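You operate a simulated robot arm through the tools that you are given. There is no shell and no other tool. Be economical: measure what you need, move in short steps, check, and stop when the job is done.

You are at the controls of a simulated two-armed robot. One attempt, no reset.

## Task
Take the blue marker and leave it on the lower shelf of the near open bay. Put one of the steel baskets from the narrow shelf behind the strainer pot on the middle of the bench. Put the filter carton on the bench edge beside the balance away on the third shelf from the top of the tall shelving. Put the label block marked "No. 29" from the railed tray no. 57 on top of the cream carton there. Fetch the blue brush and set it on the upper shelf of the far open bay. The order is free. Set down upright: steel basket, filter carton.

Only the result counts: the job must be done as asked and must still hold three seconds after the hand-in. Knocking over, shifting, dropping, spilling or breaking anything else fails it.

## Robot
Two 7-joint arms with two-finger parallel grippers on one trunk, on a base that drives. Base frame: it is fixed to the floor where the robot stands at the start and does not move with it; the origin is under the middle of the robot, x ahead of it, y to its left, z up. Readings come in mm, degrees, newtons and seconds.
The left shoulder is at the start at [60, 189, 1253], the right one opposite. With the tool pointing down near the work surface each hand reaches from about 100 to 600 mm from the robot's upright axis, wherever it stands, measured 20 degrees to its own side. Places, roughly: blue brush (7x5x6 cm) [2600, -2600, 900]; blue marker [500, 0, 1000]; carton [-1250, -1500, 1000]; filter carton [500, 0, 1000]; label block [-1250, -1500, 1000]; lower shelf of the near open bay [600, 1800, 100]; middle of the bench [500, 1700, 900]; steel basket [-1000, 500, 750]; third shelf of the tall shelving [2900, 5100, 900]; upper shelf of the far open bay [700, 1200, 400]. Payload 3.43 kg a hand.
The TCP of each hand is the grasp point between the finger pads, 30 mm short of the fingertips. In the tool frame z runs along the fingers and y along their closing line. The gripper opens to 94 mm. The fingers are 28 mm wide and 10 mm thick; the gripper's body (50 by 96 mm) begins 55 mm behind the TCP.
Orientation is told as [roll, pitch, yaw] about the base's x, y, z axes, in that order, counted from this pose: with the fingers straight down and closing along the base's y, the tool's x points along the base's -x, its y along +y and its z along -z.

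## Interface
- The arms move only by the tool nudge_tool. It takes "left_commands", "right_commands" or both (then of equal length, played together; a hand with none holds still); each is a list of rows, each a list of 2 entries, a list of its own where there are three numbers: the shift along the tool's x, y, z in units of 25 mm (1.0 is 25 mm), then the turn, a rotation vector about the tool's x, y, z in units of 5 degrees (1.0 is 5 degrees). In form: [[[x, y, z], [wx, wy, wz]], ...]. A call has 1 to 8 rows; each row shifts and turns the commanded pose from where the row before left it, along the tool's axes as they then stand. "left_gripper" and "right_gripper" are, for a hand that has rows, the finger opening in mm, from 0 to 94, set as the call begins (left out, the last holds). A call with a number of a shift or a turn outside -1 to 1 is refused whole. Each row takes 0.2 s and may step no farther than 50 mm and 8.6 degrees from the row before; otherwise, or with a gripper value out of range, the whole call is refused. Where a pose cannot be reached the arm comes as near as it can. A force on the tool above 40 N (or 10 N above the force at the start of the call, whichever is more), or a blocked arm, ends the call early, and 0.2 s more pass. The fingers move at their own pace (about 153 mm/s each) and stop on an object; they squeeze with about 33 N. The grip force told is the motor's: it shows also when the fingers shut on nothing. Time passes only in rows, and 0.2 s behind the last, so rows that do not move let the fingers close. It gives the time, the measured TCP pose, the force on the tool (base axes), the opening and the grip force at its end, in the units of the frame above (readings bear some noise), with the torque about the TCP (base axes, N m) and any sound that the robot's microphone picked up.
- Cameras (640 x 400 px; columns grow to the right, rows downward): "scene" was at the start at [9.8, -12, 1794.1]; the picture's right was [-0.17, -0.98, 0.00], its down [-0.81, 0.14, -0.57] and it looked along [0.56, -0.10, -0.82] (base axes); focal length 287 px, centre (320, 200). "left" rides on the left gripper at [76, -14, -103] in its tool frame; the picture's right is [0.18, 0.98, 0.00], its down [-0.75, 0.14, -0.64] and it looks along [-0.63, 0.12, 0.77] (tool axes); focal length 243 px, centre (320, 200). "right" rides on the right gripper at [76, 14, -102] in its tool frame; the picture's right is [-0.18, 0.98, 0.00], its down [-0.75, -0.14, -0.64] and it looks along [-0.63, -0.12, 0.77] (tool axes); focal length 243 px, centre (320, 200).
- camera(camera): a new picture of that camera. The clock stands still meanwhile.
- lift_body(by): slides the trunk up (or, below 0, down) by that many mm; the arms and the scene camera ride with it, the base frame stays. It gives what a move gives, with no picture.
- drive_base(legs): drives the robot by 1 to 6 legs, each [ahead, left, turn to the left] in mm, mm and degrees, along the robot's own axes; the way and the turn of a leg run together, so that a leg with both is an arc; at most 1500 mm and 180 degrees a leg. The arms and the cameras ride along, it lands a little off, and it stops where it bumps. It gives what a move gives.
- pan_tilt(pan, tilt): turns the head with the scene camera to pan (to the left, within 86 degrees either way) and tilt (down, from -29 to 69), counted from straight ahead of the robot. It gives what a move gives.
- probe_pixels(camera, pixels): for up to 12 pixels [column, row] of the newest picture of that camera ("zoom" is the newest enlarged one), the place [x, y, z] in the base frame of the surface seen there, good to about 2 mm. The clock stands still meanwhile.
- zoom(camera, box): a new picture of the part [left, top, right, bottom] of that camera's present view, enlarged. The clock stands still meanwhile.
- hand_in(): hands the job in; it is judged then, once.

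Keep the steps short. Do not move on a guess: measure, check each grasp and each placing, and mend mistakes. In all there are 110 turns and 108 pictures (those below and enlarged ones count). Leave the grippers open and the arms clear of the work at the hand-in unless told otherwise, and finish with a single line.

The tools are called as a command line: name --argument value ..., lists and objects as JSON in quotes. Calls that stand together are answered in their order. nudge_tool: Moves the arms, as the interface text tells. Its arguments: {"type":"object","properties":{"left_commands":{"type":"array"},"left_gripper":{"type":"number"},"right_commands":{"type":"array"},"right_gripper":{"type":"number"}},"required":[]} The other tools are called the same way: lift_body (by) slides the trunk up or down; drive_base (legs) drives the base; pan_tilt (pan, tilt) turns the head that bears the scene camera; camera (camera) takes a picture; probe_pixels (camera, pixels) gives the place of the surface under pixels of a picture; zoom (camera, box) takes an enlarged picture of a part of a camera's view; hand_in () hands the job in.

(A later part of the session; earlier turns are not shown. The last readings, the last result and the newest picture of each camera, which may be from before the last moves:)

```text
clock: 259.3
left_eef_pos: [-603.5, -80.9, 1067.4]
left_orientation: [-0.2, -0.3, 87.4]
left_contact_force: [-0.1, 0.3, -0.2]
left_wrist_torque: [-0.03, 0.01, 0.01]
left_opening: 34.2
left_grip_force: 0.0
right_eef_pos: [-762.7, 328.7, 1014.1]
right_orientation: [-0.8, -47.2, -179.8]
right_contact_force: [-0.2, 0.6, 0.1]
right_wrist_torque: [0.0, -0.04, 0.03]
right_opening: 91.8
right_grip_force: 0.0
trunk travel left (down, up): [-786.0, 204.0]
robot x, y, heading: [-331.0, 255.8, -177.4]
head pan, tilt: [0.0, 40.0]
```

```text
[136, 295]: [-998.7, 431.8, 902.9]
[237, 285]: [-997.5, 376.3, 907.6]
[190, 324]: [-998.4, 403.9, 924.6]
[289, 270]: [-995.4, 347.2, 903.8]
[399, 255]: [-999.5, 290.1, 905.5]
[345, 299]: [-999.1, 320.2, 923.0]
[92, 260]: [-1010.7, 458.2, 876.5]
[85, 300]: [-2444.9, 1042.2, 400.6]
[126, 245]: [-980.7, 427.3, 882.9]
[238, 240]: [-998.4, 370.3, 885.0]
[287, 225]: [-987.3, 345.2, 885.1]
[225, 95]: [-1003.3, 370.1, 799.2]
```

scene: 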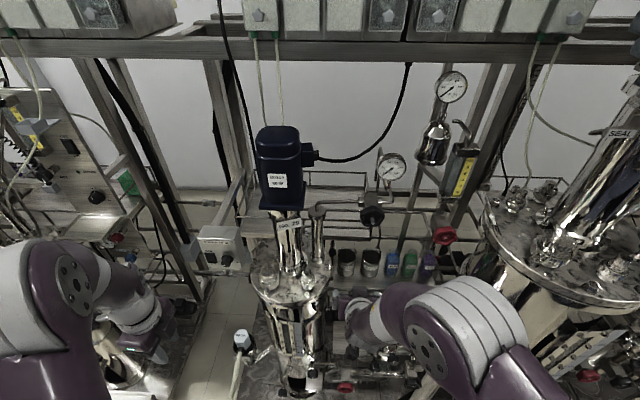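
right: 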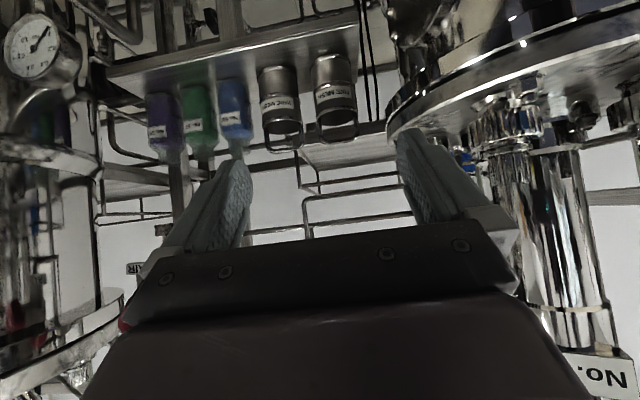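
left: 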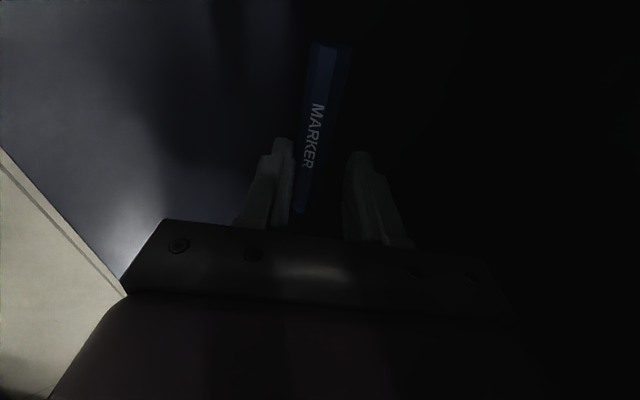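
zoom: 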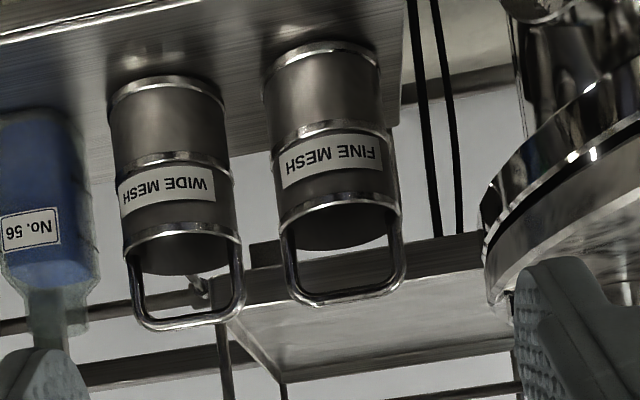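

Basket 2's hoop spans y 374–434; neighbours at 349 and 458, so an opening of 76 mm fits. I shift right 75 mm, set 76 mm, and reach forward to the pre-grasp point along the finger axis.

drive_base --legs '[[0, -76, 0]]'

nudge_tool --right_commands '[[[-0.66, 0, 0.97], [-0.1, 0, 0]], [[-0.66, 0, 0.97], [0, 0, 0]], [[-0.66, 0, 0.97], [0, 0, 0]], [[-0.66, 0, 0.97], [0, 0, 0]], [[-0.66, 0, 0.97], [0, 0, 0]]]' --right_gripper 76

camera --camera "right"

```text
clock: 260.4
left_eef_pos: [-607.9, -2.6, 1069.2]
left_orientation: [-0.1, -0.3, 87.4]
left_contact_force: [0.9, 0.2, 0.5]
left_wrist_torque: [-0.05, 0.02, -0.03]
left_opening: 34.1
left_grip_force: 0.0
right_eef_pos: [-766.6, 406.5, 1011.5]
right_orientation: [-0.8, -47.2, -179.7]
right_contact_force: [0.2, 0.9, 0.0]
right_wrist_torque: [0.01, 0.0, 0.01]
right_opening: 92.1
right_grip_force: 0.1
trunk travel left (down, up): [-786.0, 204.0]
robot x, y, heading: [-335.3, 335.6, -177.2]
head pan, tilt: [0.0, 40.0]
```

```text
clock: 261.6
left_eef_pos: [-608.0, -2.3, 1068.7]
left_orientation: [-0.3, -0.3, 87.4]
left_contact_force: [0.6, 0.3, -0.3]
left_wrist_torque: [0.02, 0.03, 0.01]
left_opening: 33.7
left_grip_force: 0.1
right_eef_pos: [-909.2, 407.8, 989.4]
right_orientation: [-0.3, -47.0, -179.7]
right_contact_force: [-1.3, -0.7, 0.2]
right_wrist_torque: [-0.02, -0.01, -0.02]
right_opening: 75.9
right_grip_force: 0.1
trunk travel left (down, up): [-786.0, 204.0]
robot x, y, heading: [-333.5, 332.6, -177.3]
head pan, tilt: [0.0, 40.0]
```

```text
38 pictures are left
```

right: 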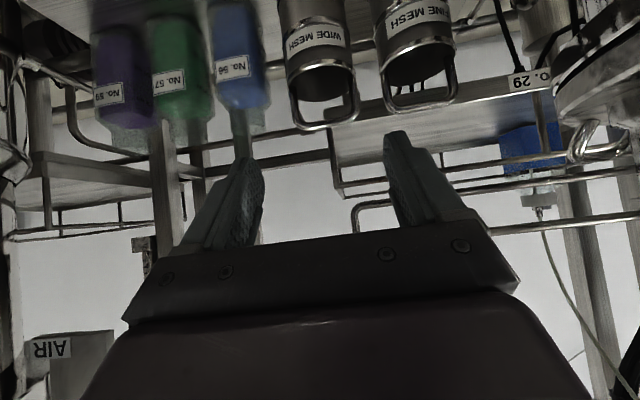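

Nicely aligned with the hoop at (325,110). I correct 3 mm and advance 75 mm along the finger axis.

nudge_tool --right_commands '[[[0, 0.13, 1], [0, 0, 0]], [[0, 0, 1], [0, 0, 0]], [[0, 0, 1], [0, 0, 0]]]'

zoom --camera "right" --box '[180, 0, 500, 250]'

```text
clock: 262.4
left_eef_pos: [-607.9, -3.1, 1068.7]
left_orientation: [-0.3, -0.3, 87.5]
left_contact_force: [-0.7, 0.7, -0.6]
left_wrist_torque: [0.0, 0.0, 0.0]
left_opening: 34.0
left_grip_force: 0.1
right_eef_pos: [-966.1, 404.9, 939.3]
right_orientation: [-0.4, -47.2, -179.5]
right_contact_force: [-0.7, 0.0, -0.4]
right_wrist_torque: [0.01, -0.01, 0.0]
right_opening: 76.2
right_grip_force: 0.0
trunk travel left (down, up): [-786.0, 204.0]
robot x, y, heading: [-336.7, 329.1, -177.3]
head pan, tilt: [0.0, 40.0]
```

```text
1.60 times, centred on (340, 125) of right
```

zoom: 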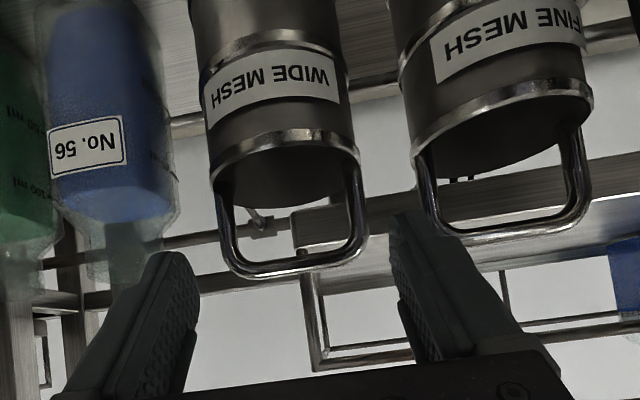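

Fingers are centred on the hoop with space on both sides. I advance 43 mm more and close.

nudge_tool --right_commands '[[[0, 0.03, 0.6], [0, 0, 0]], [[0, 0, 0.6], [0, 0, 0]], [[0, 0, 0.5], [0, 0, 0]]]'

nudge_tool --right_commands '[[[0, 0, 0], [0, 0, 0]], [[0, 0, 0], [0, 0, 0]], [[0, 0, 0], [0, 0, 0]]]' --right_gripper 0

zoom --camera "right" --box '[180, 0, 500, 250]'

```text
clock: 263.2
left_eef_pos: [-608.6, -2.4, 1068.1]
left_orientation: [-0.3, -0.3, 87.3]
left_contact_force: [-0.1, -0.3, 1.0]
left_wrist_torque: [-0.01, -0.02, -0.01]
left_opening: 33.8
left_grip_force: 0.1
right_eef_pos: [-996.2, 405.2, 909.4]
right_orientation: [-0.3, -47.2, -179.7]
right_contact_force: [0.3, 0.1, 0.0]
right_wrist_torque: [0.02, 0.01, -0.02]
right_opening: 76.1
right_grip_force: 0.1
trunk travel left (down, up): [-786.0, 204.0]
robot x, y, heading: [-333.3, 334.0, -177.2]
head pan, tilt: [0.0, 40.0]
```

```text
clock: 264.0
left_eef_pos: [-606.8, -4.2, 1068.4]
left_orientation: [-0.2, -0.2, 87.3]
left_contact_force: [0.7, -0.4, -1.0]
left_wrist_torque: [-0.01, 0.01, 0.0]
left_opening: 34.1
left_grip_force: 0.1
right_eef_pos: [-995.6, 405.6, 911.1]
right_orientation: [-0.2, -47.2, -179.7]
right_contact_force: [-0.1, 0.0, 1.4]
right_wrist_torque: [-0.15, 0.01, -0.02]
right_opening: 62.5
right_grip_force: 33.6
trunk travel left (down, up): [-786.0, 204.0]
robot x, y, heading: [-337.6, 333.8, -177.1]
head pan, tilt: [0.0, 40.0]
```

```text
1.60 times, centred on (340, 125) of right
```

zoom: 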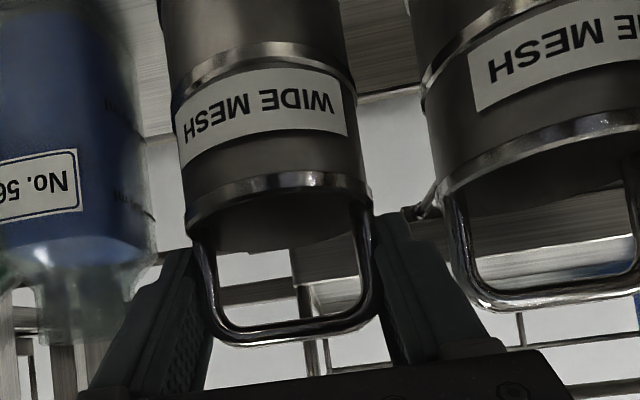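

Held at 62.5 mm. I lift 45 mm, check it hangs, then drive straight back.

lift_body --by 45

zoom --camera "right" --box '[180, 0, 500, 250]'

```text
clock: 264.9
left_eef_pos: [-609.1, -4.6, 1113.9]
left_orientation: [-0.3, -0.2, 87.4]
left_contact_force: [-0.3, -0.9, -0.3]
left_wrist_torque: [-0.03, -0.01, 0.01]
left_opening: 34.1
left_grip_force: 0.2
right_eef_pos: [-998.9, 403.9, 954.9]
right_orientation: [-0.3, -47.1, -179.7]
right_contact_force: [-0.1, -0.4, -1.0]
right_wrist_torque: [0.02, 0.0, -0.02]
right_opening: 62.3
right_grip_force: 32.7
trunk travel left (down, up): [-831.0, 159.0]
robot x, y, heading: [-331.8, 331.6, -177.2]
head pan, tilt: [0.0, 40.0]
```

```text
1.60 times, centred on (340, 125) of right
```

zoom: 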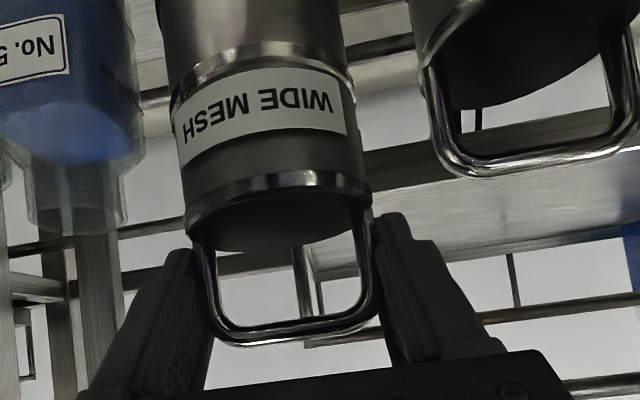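

It hangs clean. I back out 225 mm, draw the arm in and up, turn to the bench and slide to y≈1790.

drive_base --legs '[[-225, 0, 0]]'

nudge_tool --right_commands '[[[0.57, 0, -1], [0, 0, 0]], [[0.57, 0, -1], [0, 0, 0]], [[0.57, 0, -1], [0, 0, 0]], [[0.57, 0, -1], [0, 0, 0]], [[0.57, 0, -1], [0, 0, 0]], [[0.57, 0, -1], [0, 0, 0]], [[0.57, 0, -1], [0, 0, 0]], [[0.57, 0, -1], [0, 0, 0]]]'

lift_body --by 80

drive_base --legs '[[0, 0, 177], [-20, 1445, 0]]'

camera --camera "scene"

```text
clock: 266.6
left_eef_pos: [-386.0, 6.7, 1113.4]
left_orientation: [-0.3, -0.3, 87.4]
left_contact_force: [0.8, 0.7, -0.8]
left_wrist_torque: [-0.04, -0.01, 0.0]
left_opening: 34.1
left_grip_force: 0.0
right_eef_pos: [-775.3, 415.5, 955.8]
right_orientation: [-0.3, -47.0, -179.7]
right_contact_force: [-0.7, 0.6, -0.7]
right_wrist_torque: [0.0, 0.02, 0.0]
right_opening: 62.1
right_grip_force: 33.7
trunk travel left (down, up): [-831.0, 159.0]
robot x, y, heading: [-113.3, 346.6, -177.4]
head pan, tilt: [0.0, 40.0]
```

```text
clock: 268.4
left_eef_pos: [-384.6, 7.7, 1113.8]
left_orientation: [-0.2, -0.4, 87.4]
left_contact_force: [0.2, -0.5, 1.1]
left_wrist_torque: [-0.01, 0.02, 0.01]
left_opening: 34.0
left_grip_force: 0.2
right_eef_pos: [-549.3, 416.0, 1009.4]
right_orientation: [-0.3, -47.2, -179.7]
right_contact_force: [0.9, -1.2, -0.5]
right_wrist_torque: [-0.06, -0.01, -0.02]
right_opening: 62.1
right_grip_force: 32.6
trunk travel left (down, up): [-831.0, 159.0]
robot x, y, heading: [-114.6, 340.3, -177.1]
head pan, tilt: [0.0, 40.0]
```

```text
clock: 269.5
left_eef_pos: [-385.3, 6.7, 1194.0]
left_orientation: [-0.2, -0.3, 87.5]
left_contact_force: [0.3, 0.2, 0.4]
left_wrist_torque: [-0.03, -0.01, 0.01]
left_opening: 34.1
left_grip_force: 0.0
right_eef_pos: [-549.4, 415.6, 1088.7]
right_orientation: [-0.4, -47.3, -179.7]
right_contact_force: [-0.6, 0.8, 0.1]
right_wrist_torque: [0.02, 0.0, 0.01]
right_opening: 62.1
right_grip_force: 32.9
trunk travel left (down, up): [-911.0, 79.0]
robot x, y, heading: [-112.2, 345.5, -177.4]
head pan, tilt: [0.0, 40.0]
```

```text
clock: 283.8
left_eef_pos: [382.0, 2088.0, 1193.4]
left_orientation: [-0.2, -0.2, -103.1]
left_contact_force: [0.6, -0.5, -0.7]
left_wrist_torque: [0.01, 0.0, -0.02]
left_opening: 34.2
left_grip_force: 0.0
right_eef_pos: [468.5, 1656.7, 1088.8]
right_orientation: [-0.3, -47.1, -10.3]
right_contact_force: [0.0, -0.1, -1.1]
right_wrist_torque: [0.0, -0.01, -0.01]
right_opening: 62.1
right_grip_force: 33.4
trunk travel left (down, up): [-911.0, 79.0]
robot x, y, heading: [54.8, 1808.9, -7.8]
head pan, tilt: [0.0, 40.0]
```

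```text
34 pictures are left
```

scene: 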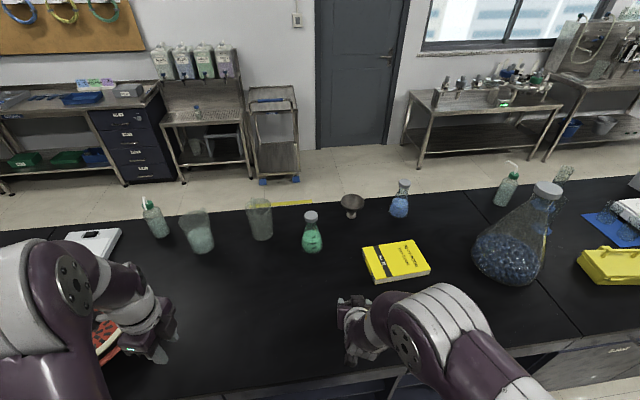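

I arrived turned −8° but clear; the basket hangs over the bench at (468,1657). I probe the bench around the landing place.

probe_pixels --camera "scene" --pixels '[[366, 270], [375, 285], [312, 252], [300, 300], [200, 252], [330, 340], [250, 320]]'

```text
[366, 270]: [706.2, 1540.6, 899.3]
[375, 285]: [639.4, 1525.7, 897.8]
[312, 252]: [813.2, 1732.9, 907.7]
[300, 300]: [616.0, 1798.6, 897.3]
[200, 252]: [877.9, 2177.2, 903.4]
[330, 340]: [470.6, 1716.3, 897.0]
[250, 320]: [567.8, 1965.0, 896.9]
```

Free area confirmed. I slide 85 mm left, reach forward 105 mm, and lower the trunk toward the bench.

drive_base --legs '[[0, 85, 0]]'

nudge_tool --right_commands '[[[-0.7, 0, 0.77], [0, 0, 0]], [[-0.7, 0, 0.77], [0, 0, 0]], [[-0.7, 0, 0.77], [0, 0, 0]], [[-0.7, 0, 0.77], [0, 0, 0]]]'

lift_body --by -66

camera --camera "right"

```text
clock: 284.9
left_eef_pos: [393.4, 2171.6, 1194.7]
left_orientation: [-0.3, 0.0, -103.1]
left_contact_force: [-0.1, 0.4, 0.1]
left_wrist_torque: [0.0, 0.0, 0.0]
left_opening: 33.9
left_grip_force: 0.0
right_eef_pos: [480.0, 1738.1, 1086.9]
right_orientation: [-0.2, -47.1, -10.2]
right_contact_force: [-0.2, 0.5, -1.6]
right_wrist_torque: [0.0, -0.02, 0.02]
right_opening: 61.9
right_grip_force: 33.3
trunk travel left (down, up): [-911.0, 79.0]
robot x, y, heading: [64.9, 1896.5, -8.1]
head pan, tilt: [0.0, 40.0]
```

```text
clock: 285.9
left_eef_pos: [395.1, 2172.8, 1194.0]
left_orientation: [-0.2, -0.1, -103.2]
left_contact_force: [-0.5, -0.5, -0.3]
left_wrist_torque: [0.01, 0.01, -0.03]
left_opening: 34.2
left_grip_force: 0.0
right_eef_pos: [584.8, 1721.3, 1086.2]
right_orientation: [-0.3, -47.0, -10.2]
right_contact_force: [-0.1, 0.0, -1.3]
right_wrist_torque: [0.02, 0.01, 0.0]
right_opening: 62.3
right_grip_force: 33.2
trunk travel left (down, up): [-911.0, 79.0]
robot x, y, heading: [66.8, 1889.8, -7.6]
head pan, tilt: [0.0, 40.0]
```

```text
clock: 287.0
left_eef_pos: [394.1, 2173.9, 1128.4]
left_orientation: [-0.2, -0.3, -103.1]
left_contact_force: [0.5, -0.2, 0.4]
left_wrist_torque: [0.03, -0.01, 0.0]
left_opening: 33.8
left_grip_force: 0.1
right_eef_pos: [584.5, 1722.3, 1020.9]
right_orientation: [-0.3, -47.2, -10.1]
right_contact_force: [-0.3, -0.3, -1.1]
right_wrist_torque: [-0.02, 0.03, 0.0]
right_opening: 62.0
right_grip_force: 33.0
trunk travel left (down, up): [-845.0, 145.0]
robot x, y, heading: [65.2, 1889.4, -7.8]
head pan, tilt: [0.0, 40.0]
```

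```text
33 pictures are left
```

right: 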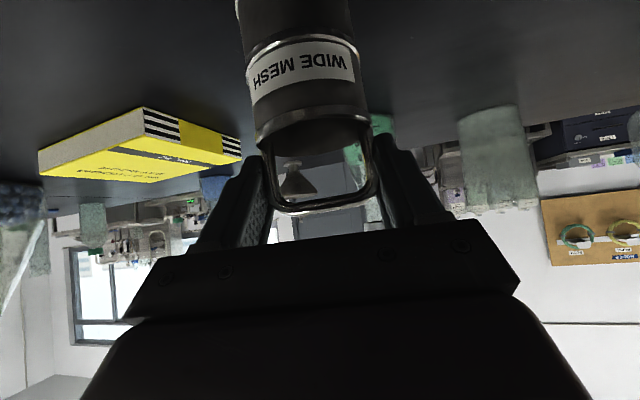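

Nine millimetres remain. I lower to contact in two steps.

lift_body --by -8

lift_body --by -2.5

```text
clock: 287.5
left_eef_pos: [394.0, 2174.6, 1120.0]
left_orientation: [-0.3, -0.3, -103.1]
left_contact_force: [0.5, 0.0, 0.6]
left_wrist_torque: [-0.01, -0.01, 0.01]
left_opening: 34.1
left_grip_force: 0.1
right_eef_pos: [583.3, 1722.9, 1012.4]
right_orientation: [-0.3, -47.2, -10.3]
right_contact_force: [-0.6, -0.3, -1.5]
right_wrist_torque: [-0.02, -0.02, -0.02]
right_opening: 62.2
right_grip_force: 32.9
trunk travel left (down, up): [-837.0, 153.0]
robot x, y, heading: [64.0, 1891.8, -8.0]
head pan, tilt: [0.0, 40.0]
```

```text
clock: 288.1
left_eef_pos: [393.7, 2174.8, 1117.5]
left_orientation: [-0.2, -0.3, -103.0]
left_contact_force: [0.8, -0.6, -1.1]
left_wrist_torque: [0.02, 0.02, 0.0]
left_opening: 34.1
left_grip_force: 0.0
right_eef_pos: [583.5, 1721.4, 1013.1]
right_orientation: [-0.2, -47.4, -10.2]
right_contact_force: [-0.8, -0.5, 9.8]
right_wrist_torque: [0.15, 0.02, 0.01]
right_opening: 62.3
right_grip_force: 33.3
trunk travel left (down, up): [-835.0, 155.0]
robot x, y, heading: [63.6, 1893.4, -8.1]
head pan, tilt: [0.0, 40.0]
```

It stands (9.8 N). I open and withdraw along the finger axis.

nudge_tool --right_commands '[[[0, 0, 0], [0, 0, 0]], [[0, 0, 0], [0, 0, 0]], [[0, 0, -1], [0, 0, 0]], [[0, 0, -1], [0, 0, 0]], [[0, 0, -1], [0, 0, 0]], [[0, 0, -1], [0, 0, 0]], [[0, 0, -1], [0, 0, 0]]]' --right_gripper 90

drive_base --legs '[[-200, 0, 0]]'

camera --camera "scene"

```text
clock: 289.7
left_eef_pos: [394.1, 2174.4, 1116.9]
left_orientation: [-0.3, -0.3, -103.1]
left_contact_force: [-0.2, -0.1, 0.1]
left_wrist_torque: [-0.01, -0.03, 0.01]
left_opening: 33.9
left_grip_force: 0.0
right_eef_pos: [493.7, 1740.0, 1095.8]
right_orientation: [-0.4, -47.1, -10.1]
right_contact_force: [0.2, 0.2, 0.0]
right_wrist_torque: [-0.01, -0.02, -0.02]
right_opening: 90.1
right_grip_force: 0.0
trunk travel left (down, up): [-835.0, 155.0]
robot x, y, heading: [66.9, 1892.5, -7.6]
head pan, tilt: [0.0, 40.0]
```

```text
clock: 291.3
left_eef_pos: [195.3, 2200.5, 1117.0]
left_orientation: [-0.3, -0.3, -103.3]
left_contact_force: [0.4, -0.2, -0.9]
left_wrist_torque: [-0.01, 0.0, 0.01]
left_opening: 34.1
left_grip_force: 0.1
right_eef_pos: [293.2, 1767.0, 1094.8]
right_orientation: [-0.4, -47.1, -10.3]
right_contact_force: [0.5, 0.5, -0.9]
right_wrist_torque: [-0.01, 0.01, 0.03]
right_opening: 90.3
right_grip_force: 0.1
trunk travel left (down, up): [-835.0, 155.0]
robot x, y, heading: [-136.6, 1921.8, -7.7]
head pan, tilt: [0.0, 40.0]
```

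```text
32 pictures are left
```

scene: 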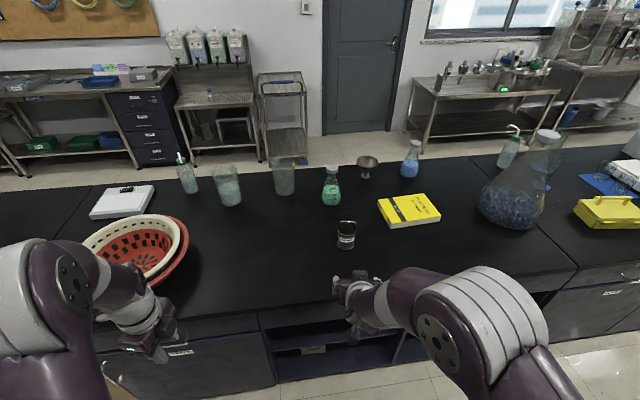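

The basket stands upright mid-bench at (346,235). Last job: the label block. I drive down the aisle to y≈−1450 and turn to face the skid.

drive_base --legs '[[0, 0, -82.3], [1490, 60, 0], [1500, 0, 0], [370, 0, 0], [0, 0, -90]]'

camera --camera "scene"

```text
clock: 314.8
left_eef_pos: [-301.4, -1708.8, 1117.2]
left_orientation: [-0.2, -0.3, 84.0]
left_contact_force: [-1.1, 0.4, 0.2]
left_wrist_torque: [0.0, -0.02, 0.04]
left_opening: 34.2
left_grip_force: 0.1
right_eef_pos: [-454.0, -1291.9, 1095.4]
right_orientation: [-0.4, -47.1, 176.9]
right_contact_force: [-0.5, 0.2, 0.1]
right_wrist_torque: [0.04, -0.01, -0.05]
right_opening: 89.9
right_grip_force: 0.0
trunk travel left (down, up): [-835.0, 155.0]
robot x, y, heading: [-5.5, -1393.3, 179.1]
head pan, tilt: [0.0, 40.0]
```

```text
31 pictures are left
```

scene: 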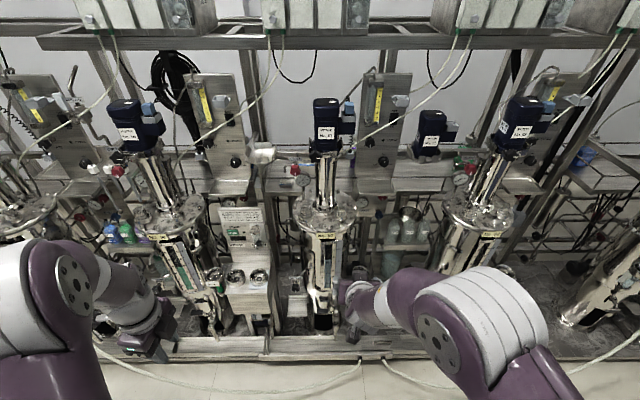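

I zoom in ahead-left to find the railed tray no. 57, the cream carton and the block "No. 29".

zoom --camera "scene" --box '[210, 120, 420, 252]'

probe_pixels --camera "zoom" --pixels '[[160, 105], [240, 240], [350, 250], [90, 330], [560, 330], [480, 170], [300, 150], [170, 220], [560, 200], [430, 200], [250, 180], [60, 200]]'

```text
3.03 times, centred on (315, 186) of scene
```

zoom: 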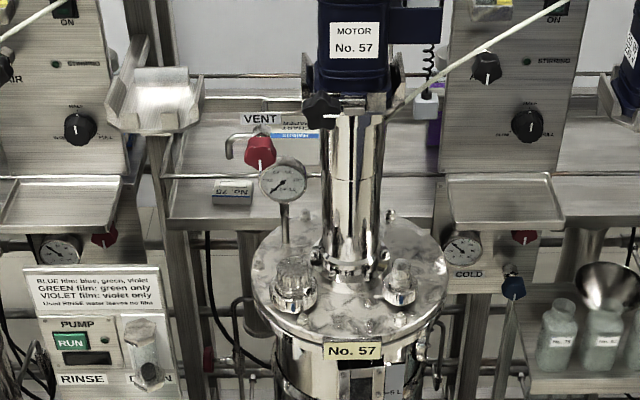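

```text
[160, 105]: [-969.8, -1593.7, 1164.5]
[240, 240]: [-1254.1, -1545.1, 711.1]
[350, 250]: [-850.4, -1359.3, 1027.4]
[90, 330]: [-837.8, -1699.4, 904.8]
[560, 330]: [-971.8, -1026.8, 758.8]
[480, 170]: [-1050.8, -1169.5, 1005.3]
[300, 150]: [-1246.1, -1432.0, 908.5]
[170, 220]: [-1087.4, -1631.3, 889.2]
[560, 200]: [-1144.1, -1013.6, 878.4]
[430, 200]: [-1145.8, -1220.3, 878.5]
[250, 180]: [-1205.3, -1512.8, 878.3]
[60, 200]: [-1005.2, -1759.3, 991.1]
```

Behind vessel 57 lies the railed tray (z≈878) with small blocks and a carton. I zoom deeper on both sides of the motor column.

zoom --camera "scene" --box '[266, 150, 326, 195]'

zoom --camera "scene" --box '[330, 145, 400, 195]'

```text
8.89 times, centred on (296, 172) of scene
```

zoom: 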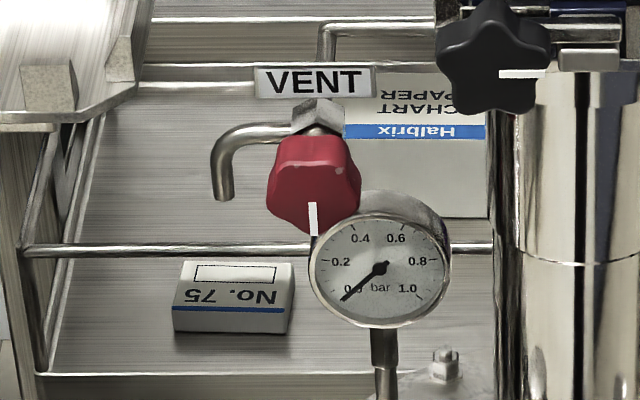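

```text
8.00 times, centred on (365, 170) of scene
```

zoom: 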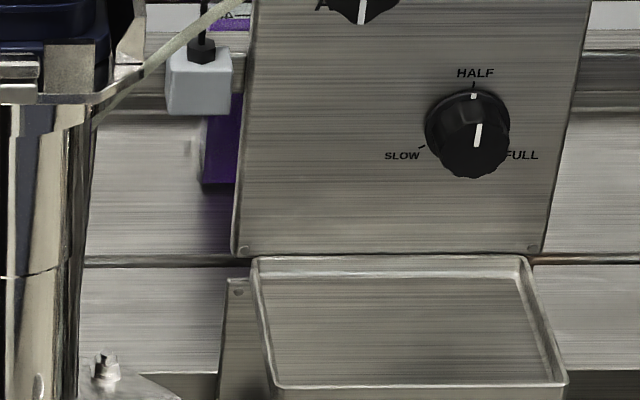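

The text is upside-down from here, so tray 57 is worked from behind the skid, out of reach on this side. The south gap is only ~350 mm, so I drive north past the skids' end to look for the way behind them.

drive_base --legs '[[0, 0, -89], [1495, 60, 0], [1495, 0, 0], [650, 0, 0], [0, 0, 65]]'

pan_tilt --pan 35 --tilt 25

camera --camera "scene"

```text
clock: 337.5
left_eef_pos: [-201.3, 2480.9, 1116.7]
left_orientation: [-0.3, -0.2, 4.1]
left_contact_force: [-0.3, 0.2, 0.1]
left_wrist_torque: [-0.04, 0.02, 0.01]
left_opening: 34.0
left_grip_force: 0.0
right_eef_pos: [183.1, 2704.5, 1094.2]
right_orientation: [-0.4, -47.2, 97.2]
right_contact_force: [0.7, 0.3, 0.7]
right_wrist_torque: [-0.02, -0.04, 0.01]
right_opening: 90.0
right_grip_force: 0.0
trunk travel left (down, up): [-835.0, 155.0]
robot x, y, heading: [164.8, 2251.3, 99.8]
head pan, tilt: [0.0, 40.0]
stopped in leg 5: the robot was blocked; the commanded pose is now the measured one
```

```text
clock: 338.5
left_eef_pos: [-200.9, 2480.2, 1117.7]
left_orientation: [-0.3, -0.1, 4.2]
left_contact_force: [0.3, 0.7, 0.0]
left_wrist_torque: [0.01, -0.04, -0.03]
left_opening: 34.0
left_grip_force: 0.0
right_eef_pos: [183.8, 2705.0, 1094.8]
right_orientation: [-0.3, -47.1, 97.1]
right_contact_force: [-0.6, -0.4, -0.1]
right_wrist_torque: [0.0, 0.0, -0.03]
right_opening: 89.9
right_grip_force: 0.0
trunk travel left (down, up): [-835.0, 155.0]
robot x, y, heading: [167.2, 2248.3, 99.7]
head pan, tilt: [35.0, 25.0]
```

```text
27 pictures are left
```

scene: 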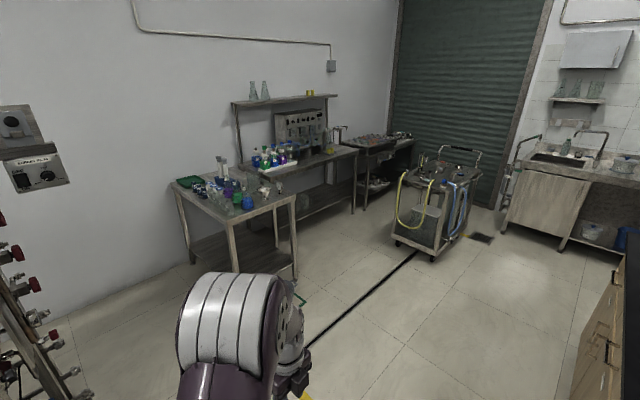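

The last turn was blocked at the bench (rear corner), now stopped. Ahead-left is floor leading behind the skids. I probe floor, wall, table and skid end.

probe_pixels --camera "scene" --pixels '[[110, 360], [100, 305], [192, 262], [236, 272], [60, 385], [35, 365], [60, 320], [30, 300], [140, 395], [295, 275]]'

drive_base --legs '[[0, 250, 0], [0, 0, 70]]'

camera --camera "scene"

```text
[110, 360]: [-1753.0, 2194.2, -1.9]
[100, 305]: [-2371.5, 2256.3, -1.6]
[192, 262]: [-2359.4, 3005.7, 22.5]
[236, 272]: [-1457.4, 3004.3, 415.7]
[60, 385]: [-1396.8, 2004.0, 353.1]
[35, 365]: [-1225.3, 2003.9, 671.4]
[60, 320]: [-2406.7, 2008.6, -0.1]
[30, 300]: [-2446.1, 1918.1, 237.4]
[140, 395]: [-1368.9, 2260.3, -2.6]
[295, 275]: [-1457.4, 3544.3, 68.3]
```

```text
clock: 343.3
left_eef_pos: [-428.9, 1942.5, 1116.6]
left_orientation: [-0.2, -0.3, 74.0]
left_contact_force: [0.4, 0.1, -0.9]
left_wrist_torque: [-0.01, 0.0, 0.0]
left_opening: 34.0
left_grip_force: 0.1
right_eef_pos: [-506.5, 2380.7, 1096.3]
right_orientation: [-0.4, -47.2, 166.8]
right_contact_force: [0.7, -0.8, 0.2]
right_wrist_torque: [-0.01, -0.01, -0.02]
right_opening: 90.0
right_grip_force: 0.1
trunk travel left (down, up): [-835.0, 155.0]
robot x, y, heading: [-86.9, 2207.1, 169.3]
head pan, tilt: [35.0, 25.0]
```

```text
26 pictures are left
```

scene: 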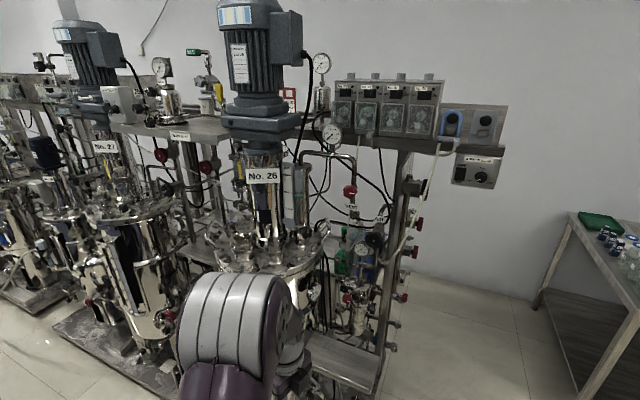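

Skid end at y≈2004; wall x≈−2446; table from y 3004. There is a 1 m corridor behind the skids. I go round into it.

drive_base --legs '[[0, 0, 10.7], [0, -290, 0], [1490, 0, 0], [275, 0, 0], [0, 0, 90], [900, -60, 0]]'

pan_tilt --pan 0 --tilt 25

camera --camera "scene"

```text
clock: 349.6
left_eef_pos: [-1046.8, 2175.4, 1116.6]
left_orientation: [-0.8, -1.1, 85.1]
left_contact_force: [0.0, 0.1, -0.2]
left_wrist_torque: [0.02, -0.02, 0.0]
left_opening: 34.1
left_grip_force: 0.0
right_eef_pos: [-1214.3, 2585.6, 1102.9]
right_orientation: [-0.4, -48.2, 177.8]
right_contact_force: [-0.9, 0.3, -0.4]
right_wrist_torque: [0.0, 0.0, 0.01]
right_opening: 89.8
right_grip_force: 0.0
trunk travel left (down, up): [-835.0, 155.0]
robot x, y, heading: [-786.3, 2496.0, -179.8]
head pan, tilt: [35.0, 25.0]
stopped in leg 3: the robot was blocked; the commanded pose is now the measured one
```

```text
clock: 350.6
left_eef_pos: [-1047.7, 2175.3, 1114.1]
left_orientation: [-0.5, -1.1, 84.9]
left_contact_force: [0.6, 0.6, -0.3]
left_wrist_torque: [0.0, -0.01, 0.01]
left_opening: 33.9
left_grip_force: 0.0
right_eef_pos: [-1215.1, 2587.1, 1103.0]
right_orientation: [-0.3, -48.3, 177.5]
right_contact_force: [-0.9, 0.2, -0.9]
right_wrist_torque: [-0.02, 0.03, -0.04]
right_opening: 90.2
right_grip_force: 0.0
trunk travel left (down, up): [-835.0, 155.0]
robot x, y, heading: [-785.3, 2496.5, -179.9]
head pan, tilt: [0.0, 25.0]
```

```text
25 pictures are left
```

scene: 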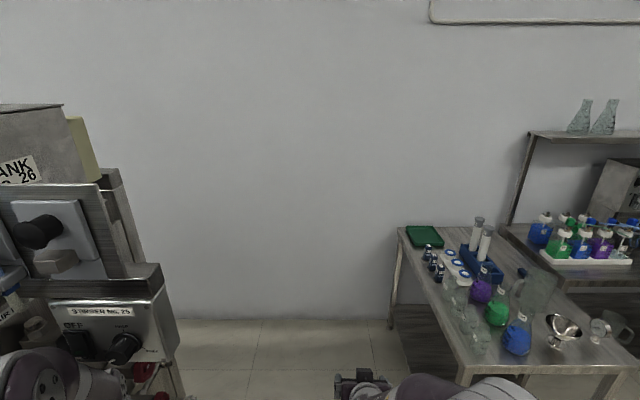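

The left arm touched the control box of stirrer 26 at the left. I back off at once, and probe the box and the table corner.

probe_pixels --camera "scene" --pixels '[[172, 330], [150, 290], [128, 210], [85, 130], [60, 370], [30, 380], [462, 382], [400, 232], [150, 375]]'

drive_base --legs '[[-90, 0, 0], [0, -125, 0]]'

zoom --camera "scene" --box '[0, 80, 320, 400]'

```text
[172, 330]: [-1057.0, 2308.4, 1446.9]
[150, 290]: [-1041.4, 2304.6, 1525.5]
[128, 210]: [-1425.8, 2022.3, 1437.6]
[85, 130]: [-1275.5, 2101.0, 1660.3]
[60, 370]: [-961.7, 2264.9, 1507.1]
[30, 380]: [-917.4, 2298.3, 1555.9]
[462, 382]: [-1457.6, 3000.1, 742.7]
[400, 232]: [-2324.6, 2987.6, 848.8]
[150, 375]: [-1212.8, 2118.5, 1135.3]
```

```text
clock: 352.6
left_eef_pos: [-976.0, 2297.6, 1110.3]
left_orientation: [-1.5, -1.1, 85.0]
left_contact_force: [-0.6, 0.9, 0.1]
left_wrist_torque: [-0.01, 0.01, 0.01]
left_opening: 34.3
left_grip_force: 0.0
right_eef_pos: [-1143.7, 2708.6, 1096.7]
right_orientation: [-0.5, -47.2, 177.7]
right_contact_force: [-0.1, -0.3, -0.3]
right_wrist_torque: [-0.01, -0.02, 0.0]
right_opening: 90.1
right_grip_force: 0.1
trunk travel left (down, up): [-835.0, 155.0]
robot x, y, heading: [-699.1, 2619.0, -180.0]
head pan, tilt: [0.0, 25.0]
```

```text
1.25 times, centred on (160, 240) of scene
```

zoom: 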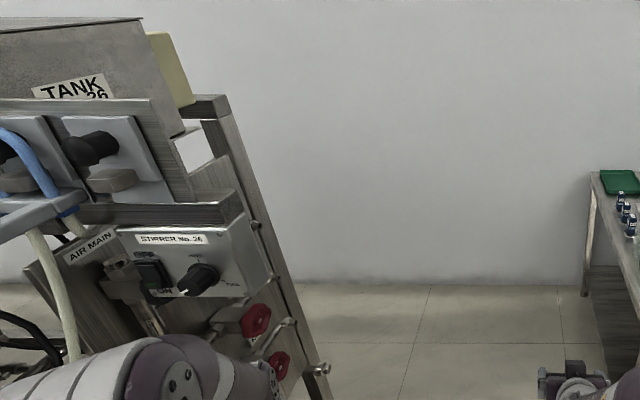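

Box edge is y≈2308 up high. I tuck the left hand inward, move 30 mm away, pass the end, then turn into the corridor and look along it.

nudge_tool --left_commands '[[[-1, 0.3, 0], [0, 0, 0]], [[-1, 0.3, 0], [0, 0, 0]], [[-1, 0.3, 0], [0, 0, 0]]]'

drive_base --legs '[[0, -35, 0], [1180, 0, 0], [0, 250, 0], [0, 0, 90]]'

camera --camera "scene"

```text
clock: 353.4
left_eef_pos: [-993.4, 2376.0, 1111.7]
left_orientation: [-1.5, -1.1, 85.0]
left_contact_force: [-0.1, 0.5, -0.8]
left_wrist_torque: [-0.01, -0.02, 0.0]
left_opening: 34.2
left_grip_force: 0.0
right_eef_pos: [-1144.6, 2712.4, 1095.0]
right_orientation: [-0.3, -47.2, 177.8]
right_contact_force: [-0.1, 0.2, 0.2]
right_wrist_torque: [-0.02, -0.01, 0.0]
right_opening: 89.9
right_grip_force: 0.2
trunk travel left (down, up): [-835.0, 155.0]
robot x, y, heading: [-697.4, 2618.4, -179.9]
head pan, tilt: [0.0, 25.0]
```

```text
clock: 365.1
left_eef_pos: [-1674.2, 2112.5, 1111.2]
left_orientation: [-1.5, -1.2, 172.1]
left_contact_force: [0.3, 0.1, 0.7]
left_wrist_torque: [0.04, 0.0, -0.01]
left_opening: 34.0
left_grip_force: 0.0
right_eef_pos: [-2018.3, 1978.1, 1094.9]
right_orientation: [-0.4, -47.2, -95.0]
right_contact_force: [0.1, -0.1, -0.3]
right_wrist_torque: [-0.01, -0.01, 0.01]
right_opening: 90.0
right_grip_force: 0.0
trunk travel left (down, up): [-835.0, 155.0]
robot x, y, heading: [-1905.4, 2418.1, -92.7]
head pan, tilt: [0.0, 25.0]
```

```text
23 pictures are left
```

scene: 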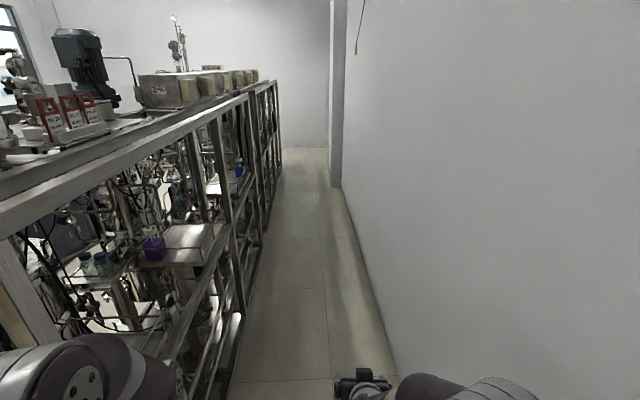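

The corridor is clear, with a pillar on the right further down. I probe the skid's back edge, the pillar and the wall.

probe_pixels --camera "scene" --pixels '[[331, 184], [268, 232], [240, 350], [276, 180], [342, 190], [385, 350], [222, 260], [262, 150]]'

```text
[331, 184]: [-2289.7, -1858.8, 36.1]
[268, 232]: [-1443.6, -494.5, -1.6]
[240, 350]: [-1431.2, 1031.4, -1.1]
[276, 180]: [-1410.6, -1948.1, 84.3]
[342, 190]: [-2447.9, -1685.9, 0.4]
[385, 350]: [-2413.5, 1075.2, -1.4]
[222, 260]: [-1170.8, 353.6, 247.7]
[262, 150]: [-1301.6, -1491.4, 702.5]
```

Skid back at x≈−1420, wall −2446. I drive down at x≈−1945 to y≈−1480 and turn to face the tray from behind.

drive_base --legs '[[0, 0, 2.7], [1490, -40, 0], [1490, 0, 0], [910, 0, 0], [0, 0, 90]]'

pan_tilt --pan 0 --tilt 48

camera --camera "scene"

```text
clock: 388.4
left_eef_pos: [-1746.1, -1272.0, 1111.8]
left_orientation: [-1.5, -1.2, -94.7]
left_contact_force: [-0.4, -0.2, -0.3]
left_wrist_torque: [0.01, -0.01, -0.01]
left_opening: 33.8
left_grip_force: 0.1
right_eef_pos: [-1592.6, -1606.4, 1095.2]
right_orientation: [-0.5, -47.2, -1.9]
right_contact_force: [-0.1, 0.7, -0.5]
right_wrist_torque: [-0.01, 0.01, 0.03]
right_opening: 89.9
right_grip_force: 0.0
trunk travel left (down, up): [-835.0, 155.0]
robot x, y, heading: [-2039.6, -1518.6, 0.5]
head pan, tilt: [0.0, 25.0]
```

```text
clock: 389.3
left_eef_pos: [-1747.2, -1273.7, 1111.9]
left_orientation: [-1.5, -1.1, -94.6]
left_contact_force: [0.1, -0.4, 0.2]
left_wrist_torque: [-0.02, 0.0, -0.01]
left_opening: 34.0
left_grip_force: 0.0
right_eef_pos: [-1594.6, -1606.9, 1095.5]
right_orientation: [-0.3, -47.2, -1.8]
right_contact_force: [0.1, -0.1, 0.2]
right_wrist_torque: [-0.03, -0.03, 0.01]
right_opening: 90.1
right_grip_force: 0.0
trunk travel left (down, up): [-835.0, 155.0]
robot x, y, heading: [-2042.7, -1514.6, 0.4]
head pan, tilt: [0.0, 48.0]
```

```text
22 pictures are left
```

scene: 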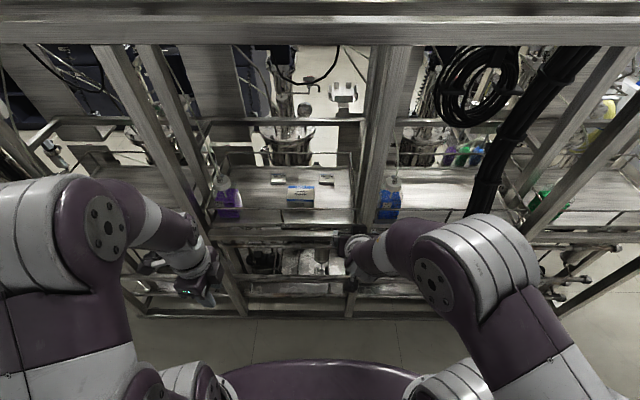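

Tray 57 is in view at (290,185) with the carton and blocks. I zoom and probe.

zoom --camera "scene" --box '[205, 140, 365, 240]'

probe_pixels --camera "zoom" --pixels '[[325, 185], [435, 185], [330, 210], [430, 215], [280, 155], [300, 162], [485, 152], [500, 170], [400, 330], [400, 90], [60, 250], [600, 250]]'

```text
4.00 times, centred on (285, 190) of scene
```

zoom: 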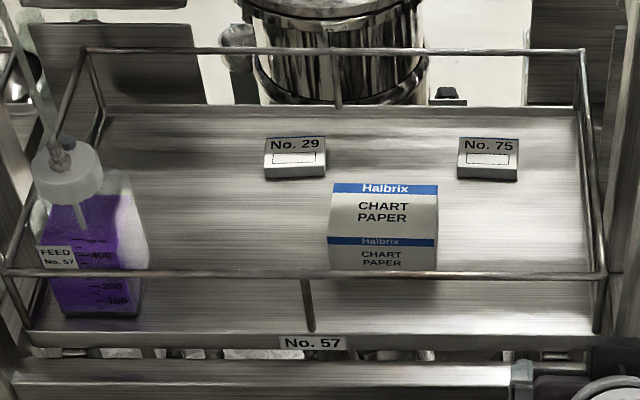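

```text
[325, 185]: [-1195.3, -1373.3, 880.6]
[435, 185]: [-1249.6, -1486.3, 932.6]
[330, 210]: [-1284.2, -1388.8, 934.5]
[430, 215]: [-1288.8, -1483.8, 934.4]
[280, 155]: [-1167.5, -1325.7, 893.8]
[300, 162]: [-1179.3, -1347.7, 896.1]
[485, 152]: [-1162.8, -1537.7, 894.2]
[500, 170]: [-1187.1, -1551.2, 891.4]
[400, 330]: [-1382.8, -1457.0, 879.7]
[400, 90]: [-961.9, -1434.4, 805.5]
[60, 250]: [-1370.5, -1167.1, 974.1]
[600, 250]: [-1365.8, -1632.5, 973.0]
```

Block "No. 29" at about (−1170,−1342), tray z≈880; carton top z≈934; front rail at z≈973. I probe the block and overhead beam, set the right hand steeper (−30°) to clear the rail, tuck the left hand and move in front.

probe_pixels --camera "zoom" --pixels '[[267, 150], [323, 150], [295, 141], [295, 176], [268, 172], [323, 172], [340, 195], [340, 236], [432, 236], [300, 273], [420, 192], [308, 300]]'

probe_pixels --camera "scene" --pixels '[[300, 35], [200, 180], [372, 130], [240, 290], [352, 300]]'

nudge_tool --left_commands '[[[0, -0.8, 0], [0, 0, 0]], [[0, -0.8, 0], [0, 0, 0]], [[0, -0.6, 0], [0, 0, 0]], [[0, 0, 0], [0, 0, 0]]]' --right_commands '[[[0, 0, 0], [0, 1, 0]], [[0, 0, 0], [0, 1, 0]], [[0, 0, 0], [0, 1, 0]], [[0, 0, 0], [0, 0.4, 0]]]'

drive_base --legs '[[0, 265, 0], [200, 0, 0]]'

camera --camera "right"

```text
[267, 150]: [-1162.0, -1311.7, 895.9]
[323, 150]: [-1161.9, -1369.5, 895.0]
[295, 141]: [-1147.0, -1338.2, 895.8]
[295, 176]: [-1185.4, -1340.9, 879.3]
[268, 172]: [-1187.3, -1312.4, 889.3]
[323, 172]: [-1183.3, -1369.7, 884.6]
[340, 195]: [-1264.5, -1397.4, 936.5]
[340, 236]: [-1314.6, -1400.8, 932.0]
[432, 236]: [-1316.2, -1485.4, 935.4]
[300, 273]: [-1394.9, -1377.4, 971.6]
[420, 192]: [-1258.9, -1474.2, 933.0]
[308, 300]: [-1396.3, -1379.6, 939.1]
```

```text
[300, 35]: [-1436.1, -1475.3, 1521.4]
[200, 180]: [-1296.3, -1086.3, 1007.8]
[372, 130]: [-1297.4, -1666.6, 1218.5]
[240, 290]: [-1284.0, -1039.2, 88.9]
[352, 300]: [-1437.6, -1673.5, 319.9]
```

```text
clock: 390.3
left_eef_pos: [-1799.1, -1267.5, 1111.7]
left_orientation: [-1.6, -1.2, -94.6]
left_contact_force: [-0.7, 0.0, -0.3]
left_wrist_torque: [0.01, 0.0, 0.01]
left_opening: 33.9
left_grip_force: 0.0
right_eef_pos: [-1593.6, -1606.5, 1095.5]
right_orientation: [-0.2, -30.0, -2.0]
right_contact_force: [-0.1, 0.1, 0.8]
right_wrist_torque: [0.01, -0.01, 0.02]
right_opening: 90.0
right_grip_force: 0.1
trunk travel left (down, up): [-835.0, 155.0]
robot x, y, heading: [-2037.7, -1515.4, 0.5]
head pan, tilt: [0.0, 48.0]
```

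```text
clock: 393.4
left_eef_pos: [-1599.8, -995.0, 1112.3]
left_orientation: [-1.5, -1.2, -95.1]
left_contact_force: [-0.4, 0.5, -0.7]
left_wrist_torque: [0.04, 0.01, 0.03]
left_opening: 34.1
left_grip_force: 0.0
right_eef_pos: [-1395.2, -1335.2, 1095.5]
right_orientation: [-0.3, -30.2, -2.5]
right_contact_force: [-0.3, -0.1, -0.9]
right_wrist_torque: [0.02, 0.03, 0.02]
right_opening: 90.1
right_grip_force: 0.1
trunk travel left (down, up): [-835.0, 155.0]
robot x, y, heading: [-1837.2, -1242.5, 0.0]
head pan, tilt: [0.0, 48.0]
```

```text
20 pictures are left
```

right: 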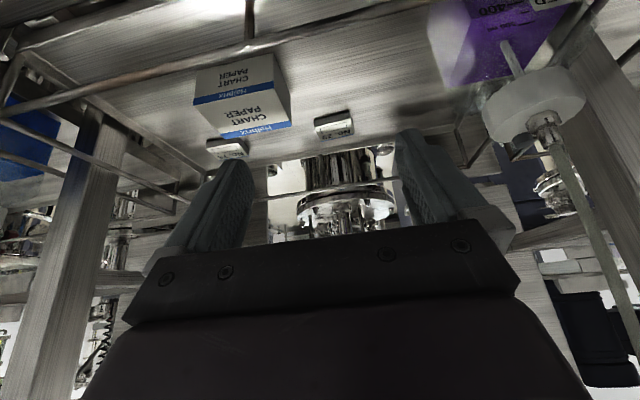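

Block centre (−1167,−1341), top 896; carton top centre (−1288,−1440,934). I drive 65 mm ahead, lower to z≈1045 (above the rail) and reach 155 mm forward.

drive_base --legs '[[65, 0, 0]]'

lift_body --by -50

nudge_tool --right_commands '[[[-0.895, -0.04, 0.517], [0, 0, 0]], [[-0.895, -0.04, 0.517], [0, 0, 0]], [[-0.895, -0.04, 0.517], [0, 0, 0]], [[-0.895, -0.04, 0.517], [0, 0, 0]], [[-0.895, -0.04, 0.517], [0, 0, 0]], [[-0.895, -0.04, 0.517], [0, 0, 0]]]' --right_gripper 78

camera --camera "right"

```text
clock: 394.4
left_eef_pos: [-1538.7, -995.3, 1113.1]
left_orientation: [-1.4, -1.2, -95.0]
left_contact_force: [-0.8, 0.1, -0.1]
left_wrist_torque: [0.02, -0.03, 0.0]
left_opening: 34.1
left_grip_force: 0.0
right_eef_pos: [-1333.3, -1334.4, 1097.1]
right_orientation: [-0.2, -30.4, -2.4]
right_contact_force: [0.1, 0.2, 1.1]
right_wrist_torque: [0.02, -0.01, -0.01]
right_opening: 90.2
right_grip_force: 0.0
trunk travel left (down, up): [-835.0, 155.0]
robot x, y, heading: [-1778.3, -1246.4, 0.2]
head pan, tilt: [0.0, 48.0]
```

```text
clock: 395.3
left_eef_pos: [-1536.2, -994.7, 1061.7]
left_orientation: [-1.5, -1.3, -95.0]
left_contact_force: [-0.8, -0.2, 1.0]
left_wrist_torque: [0.04, 0.0, 0.0]
left_opening: 34.1
left_grip_force: 0.2
right_eef_pos: [-1330.0, -1334.3, 1046.2]
right_orientation: [-0.3, -30.2, -2.4]
right_contact_force: [-0.2, -0.1, 0.6]
right_wrist_torque: [0.01, 0.01, 0.02]
right_opening: 89.8
right_grip_force: 0.0
trunk travel left (down, up): [-785.0, 205.0]
robot x, y, heading: [-1778.1, -1243.0, 0.3]
head pan, tilt: [0.0, 48.0]
```

```text
clock: 396.7
left_eef_pos: [-1533.8, -993.7, 1061.7]
left_orientation: [-1.6, -1.2, -95.0]
left_contact_force: [0.3, -0.6, 0.3]
left_wrist_torque: [-0.03, 0.02, -0.04]
left_opening: 34.1
left_grip_force: 0.0
right_eef_pos: [-1174.8, -1345.4, 1044.2]
right_orientation: [-0.3, -30.1, -2.3]
right_contact_force: [-0.2, 1.3, 0.3]
right_wrist_torque: [-0.01, 0.0, 0.0]
right_opening: 78.0
right_grip_force: 0.0
trunk travel left (down, up): [-785.0, 205.0]
robot x, y, heading: [-1776.3, -1241.4, 0.1]
head pan, tilt: [0.0, 48.0]
```

```text
19 pictures are left
```

right: 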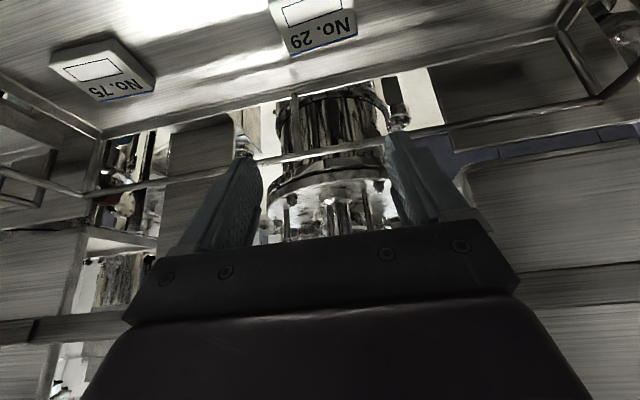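

Aligned with the block at (315,25). I correct 4 mm and lower 100 mm, then check.

nudge_tool --right_commands '[[[0, 0.16, 0], [0, 0, 0]]]'

lift_body --by -103

camera --camera "right"

```text
clock: 397.1
left_eef_pos: [-1535.8, -994.4, 1061.0]
left_orientation: [-1.5, -1.2, -95.0]
left_contact_force: [0.3, 0.2, 0.2]
left_wrist_torque: [-0.02, 0.0, -0.04]
left_opening: 33.8
left_grip_force: 0.1
right_eef_pos: [-1176.5, -1341.4, 1044.9]
right_orientation: [-0.3, -30.2, -2.3]
right_contact_force: [0.0, -0.6, -0.6]
right_wrist_torque: [0.01, 0.02, 0.0]
right_opening: 78.1
right_grip_force: 0.1
trunk travel left (down, up): [-785.0, 205.0]
robot x, y, heading: [-1776.4, -1242.5, 0.0]
head pan, tilt: [0.0, 48.0]
```

```text
clock: 398.5
left_eef_pos: [-1537.1, -994.2, 959.2]
left_orientation: [-1.5, -1.2, -95.1]
left_contact_force: [0.5, 0.3, -0.3]
left_wrist_torque: [-0.04, 0.02, 0.0]
left_opening: 34.1
left_grip_force: 0.1
right_eef_pos: [-1176.0, -1342.5, 941.1]
right_orientation: [-0.2, -30.2, -2.3]
right_contact_force: [-0.5, 0.8, 0.5]
right_wrist_torque: [0.02, 0.04, 0.03]
right_opening: 78.0
right_grip_force: 0.1
trunk travel left (down, up): [-682.0, 308.0]
robot x, y, heading: [-1777.9, -1244.1, -0.1]
head pan, tilt: [0.0, 48.0]
```

```text
18 pictures are left
```

right: 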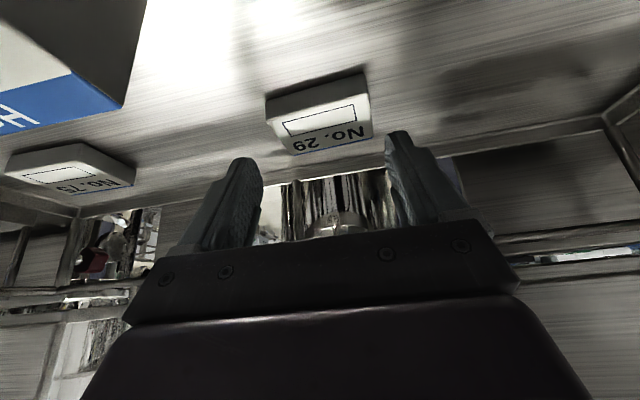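

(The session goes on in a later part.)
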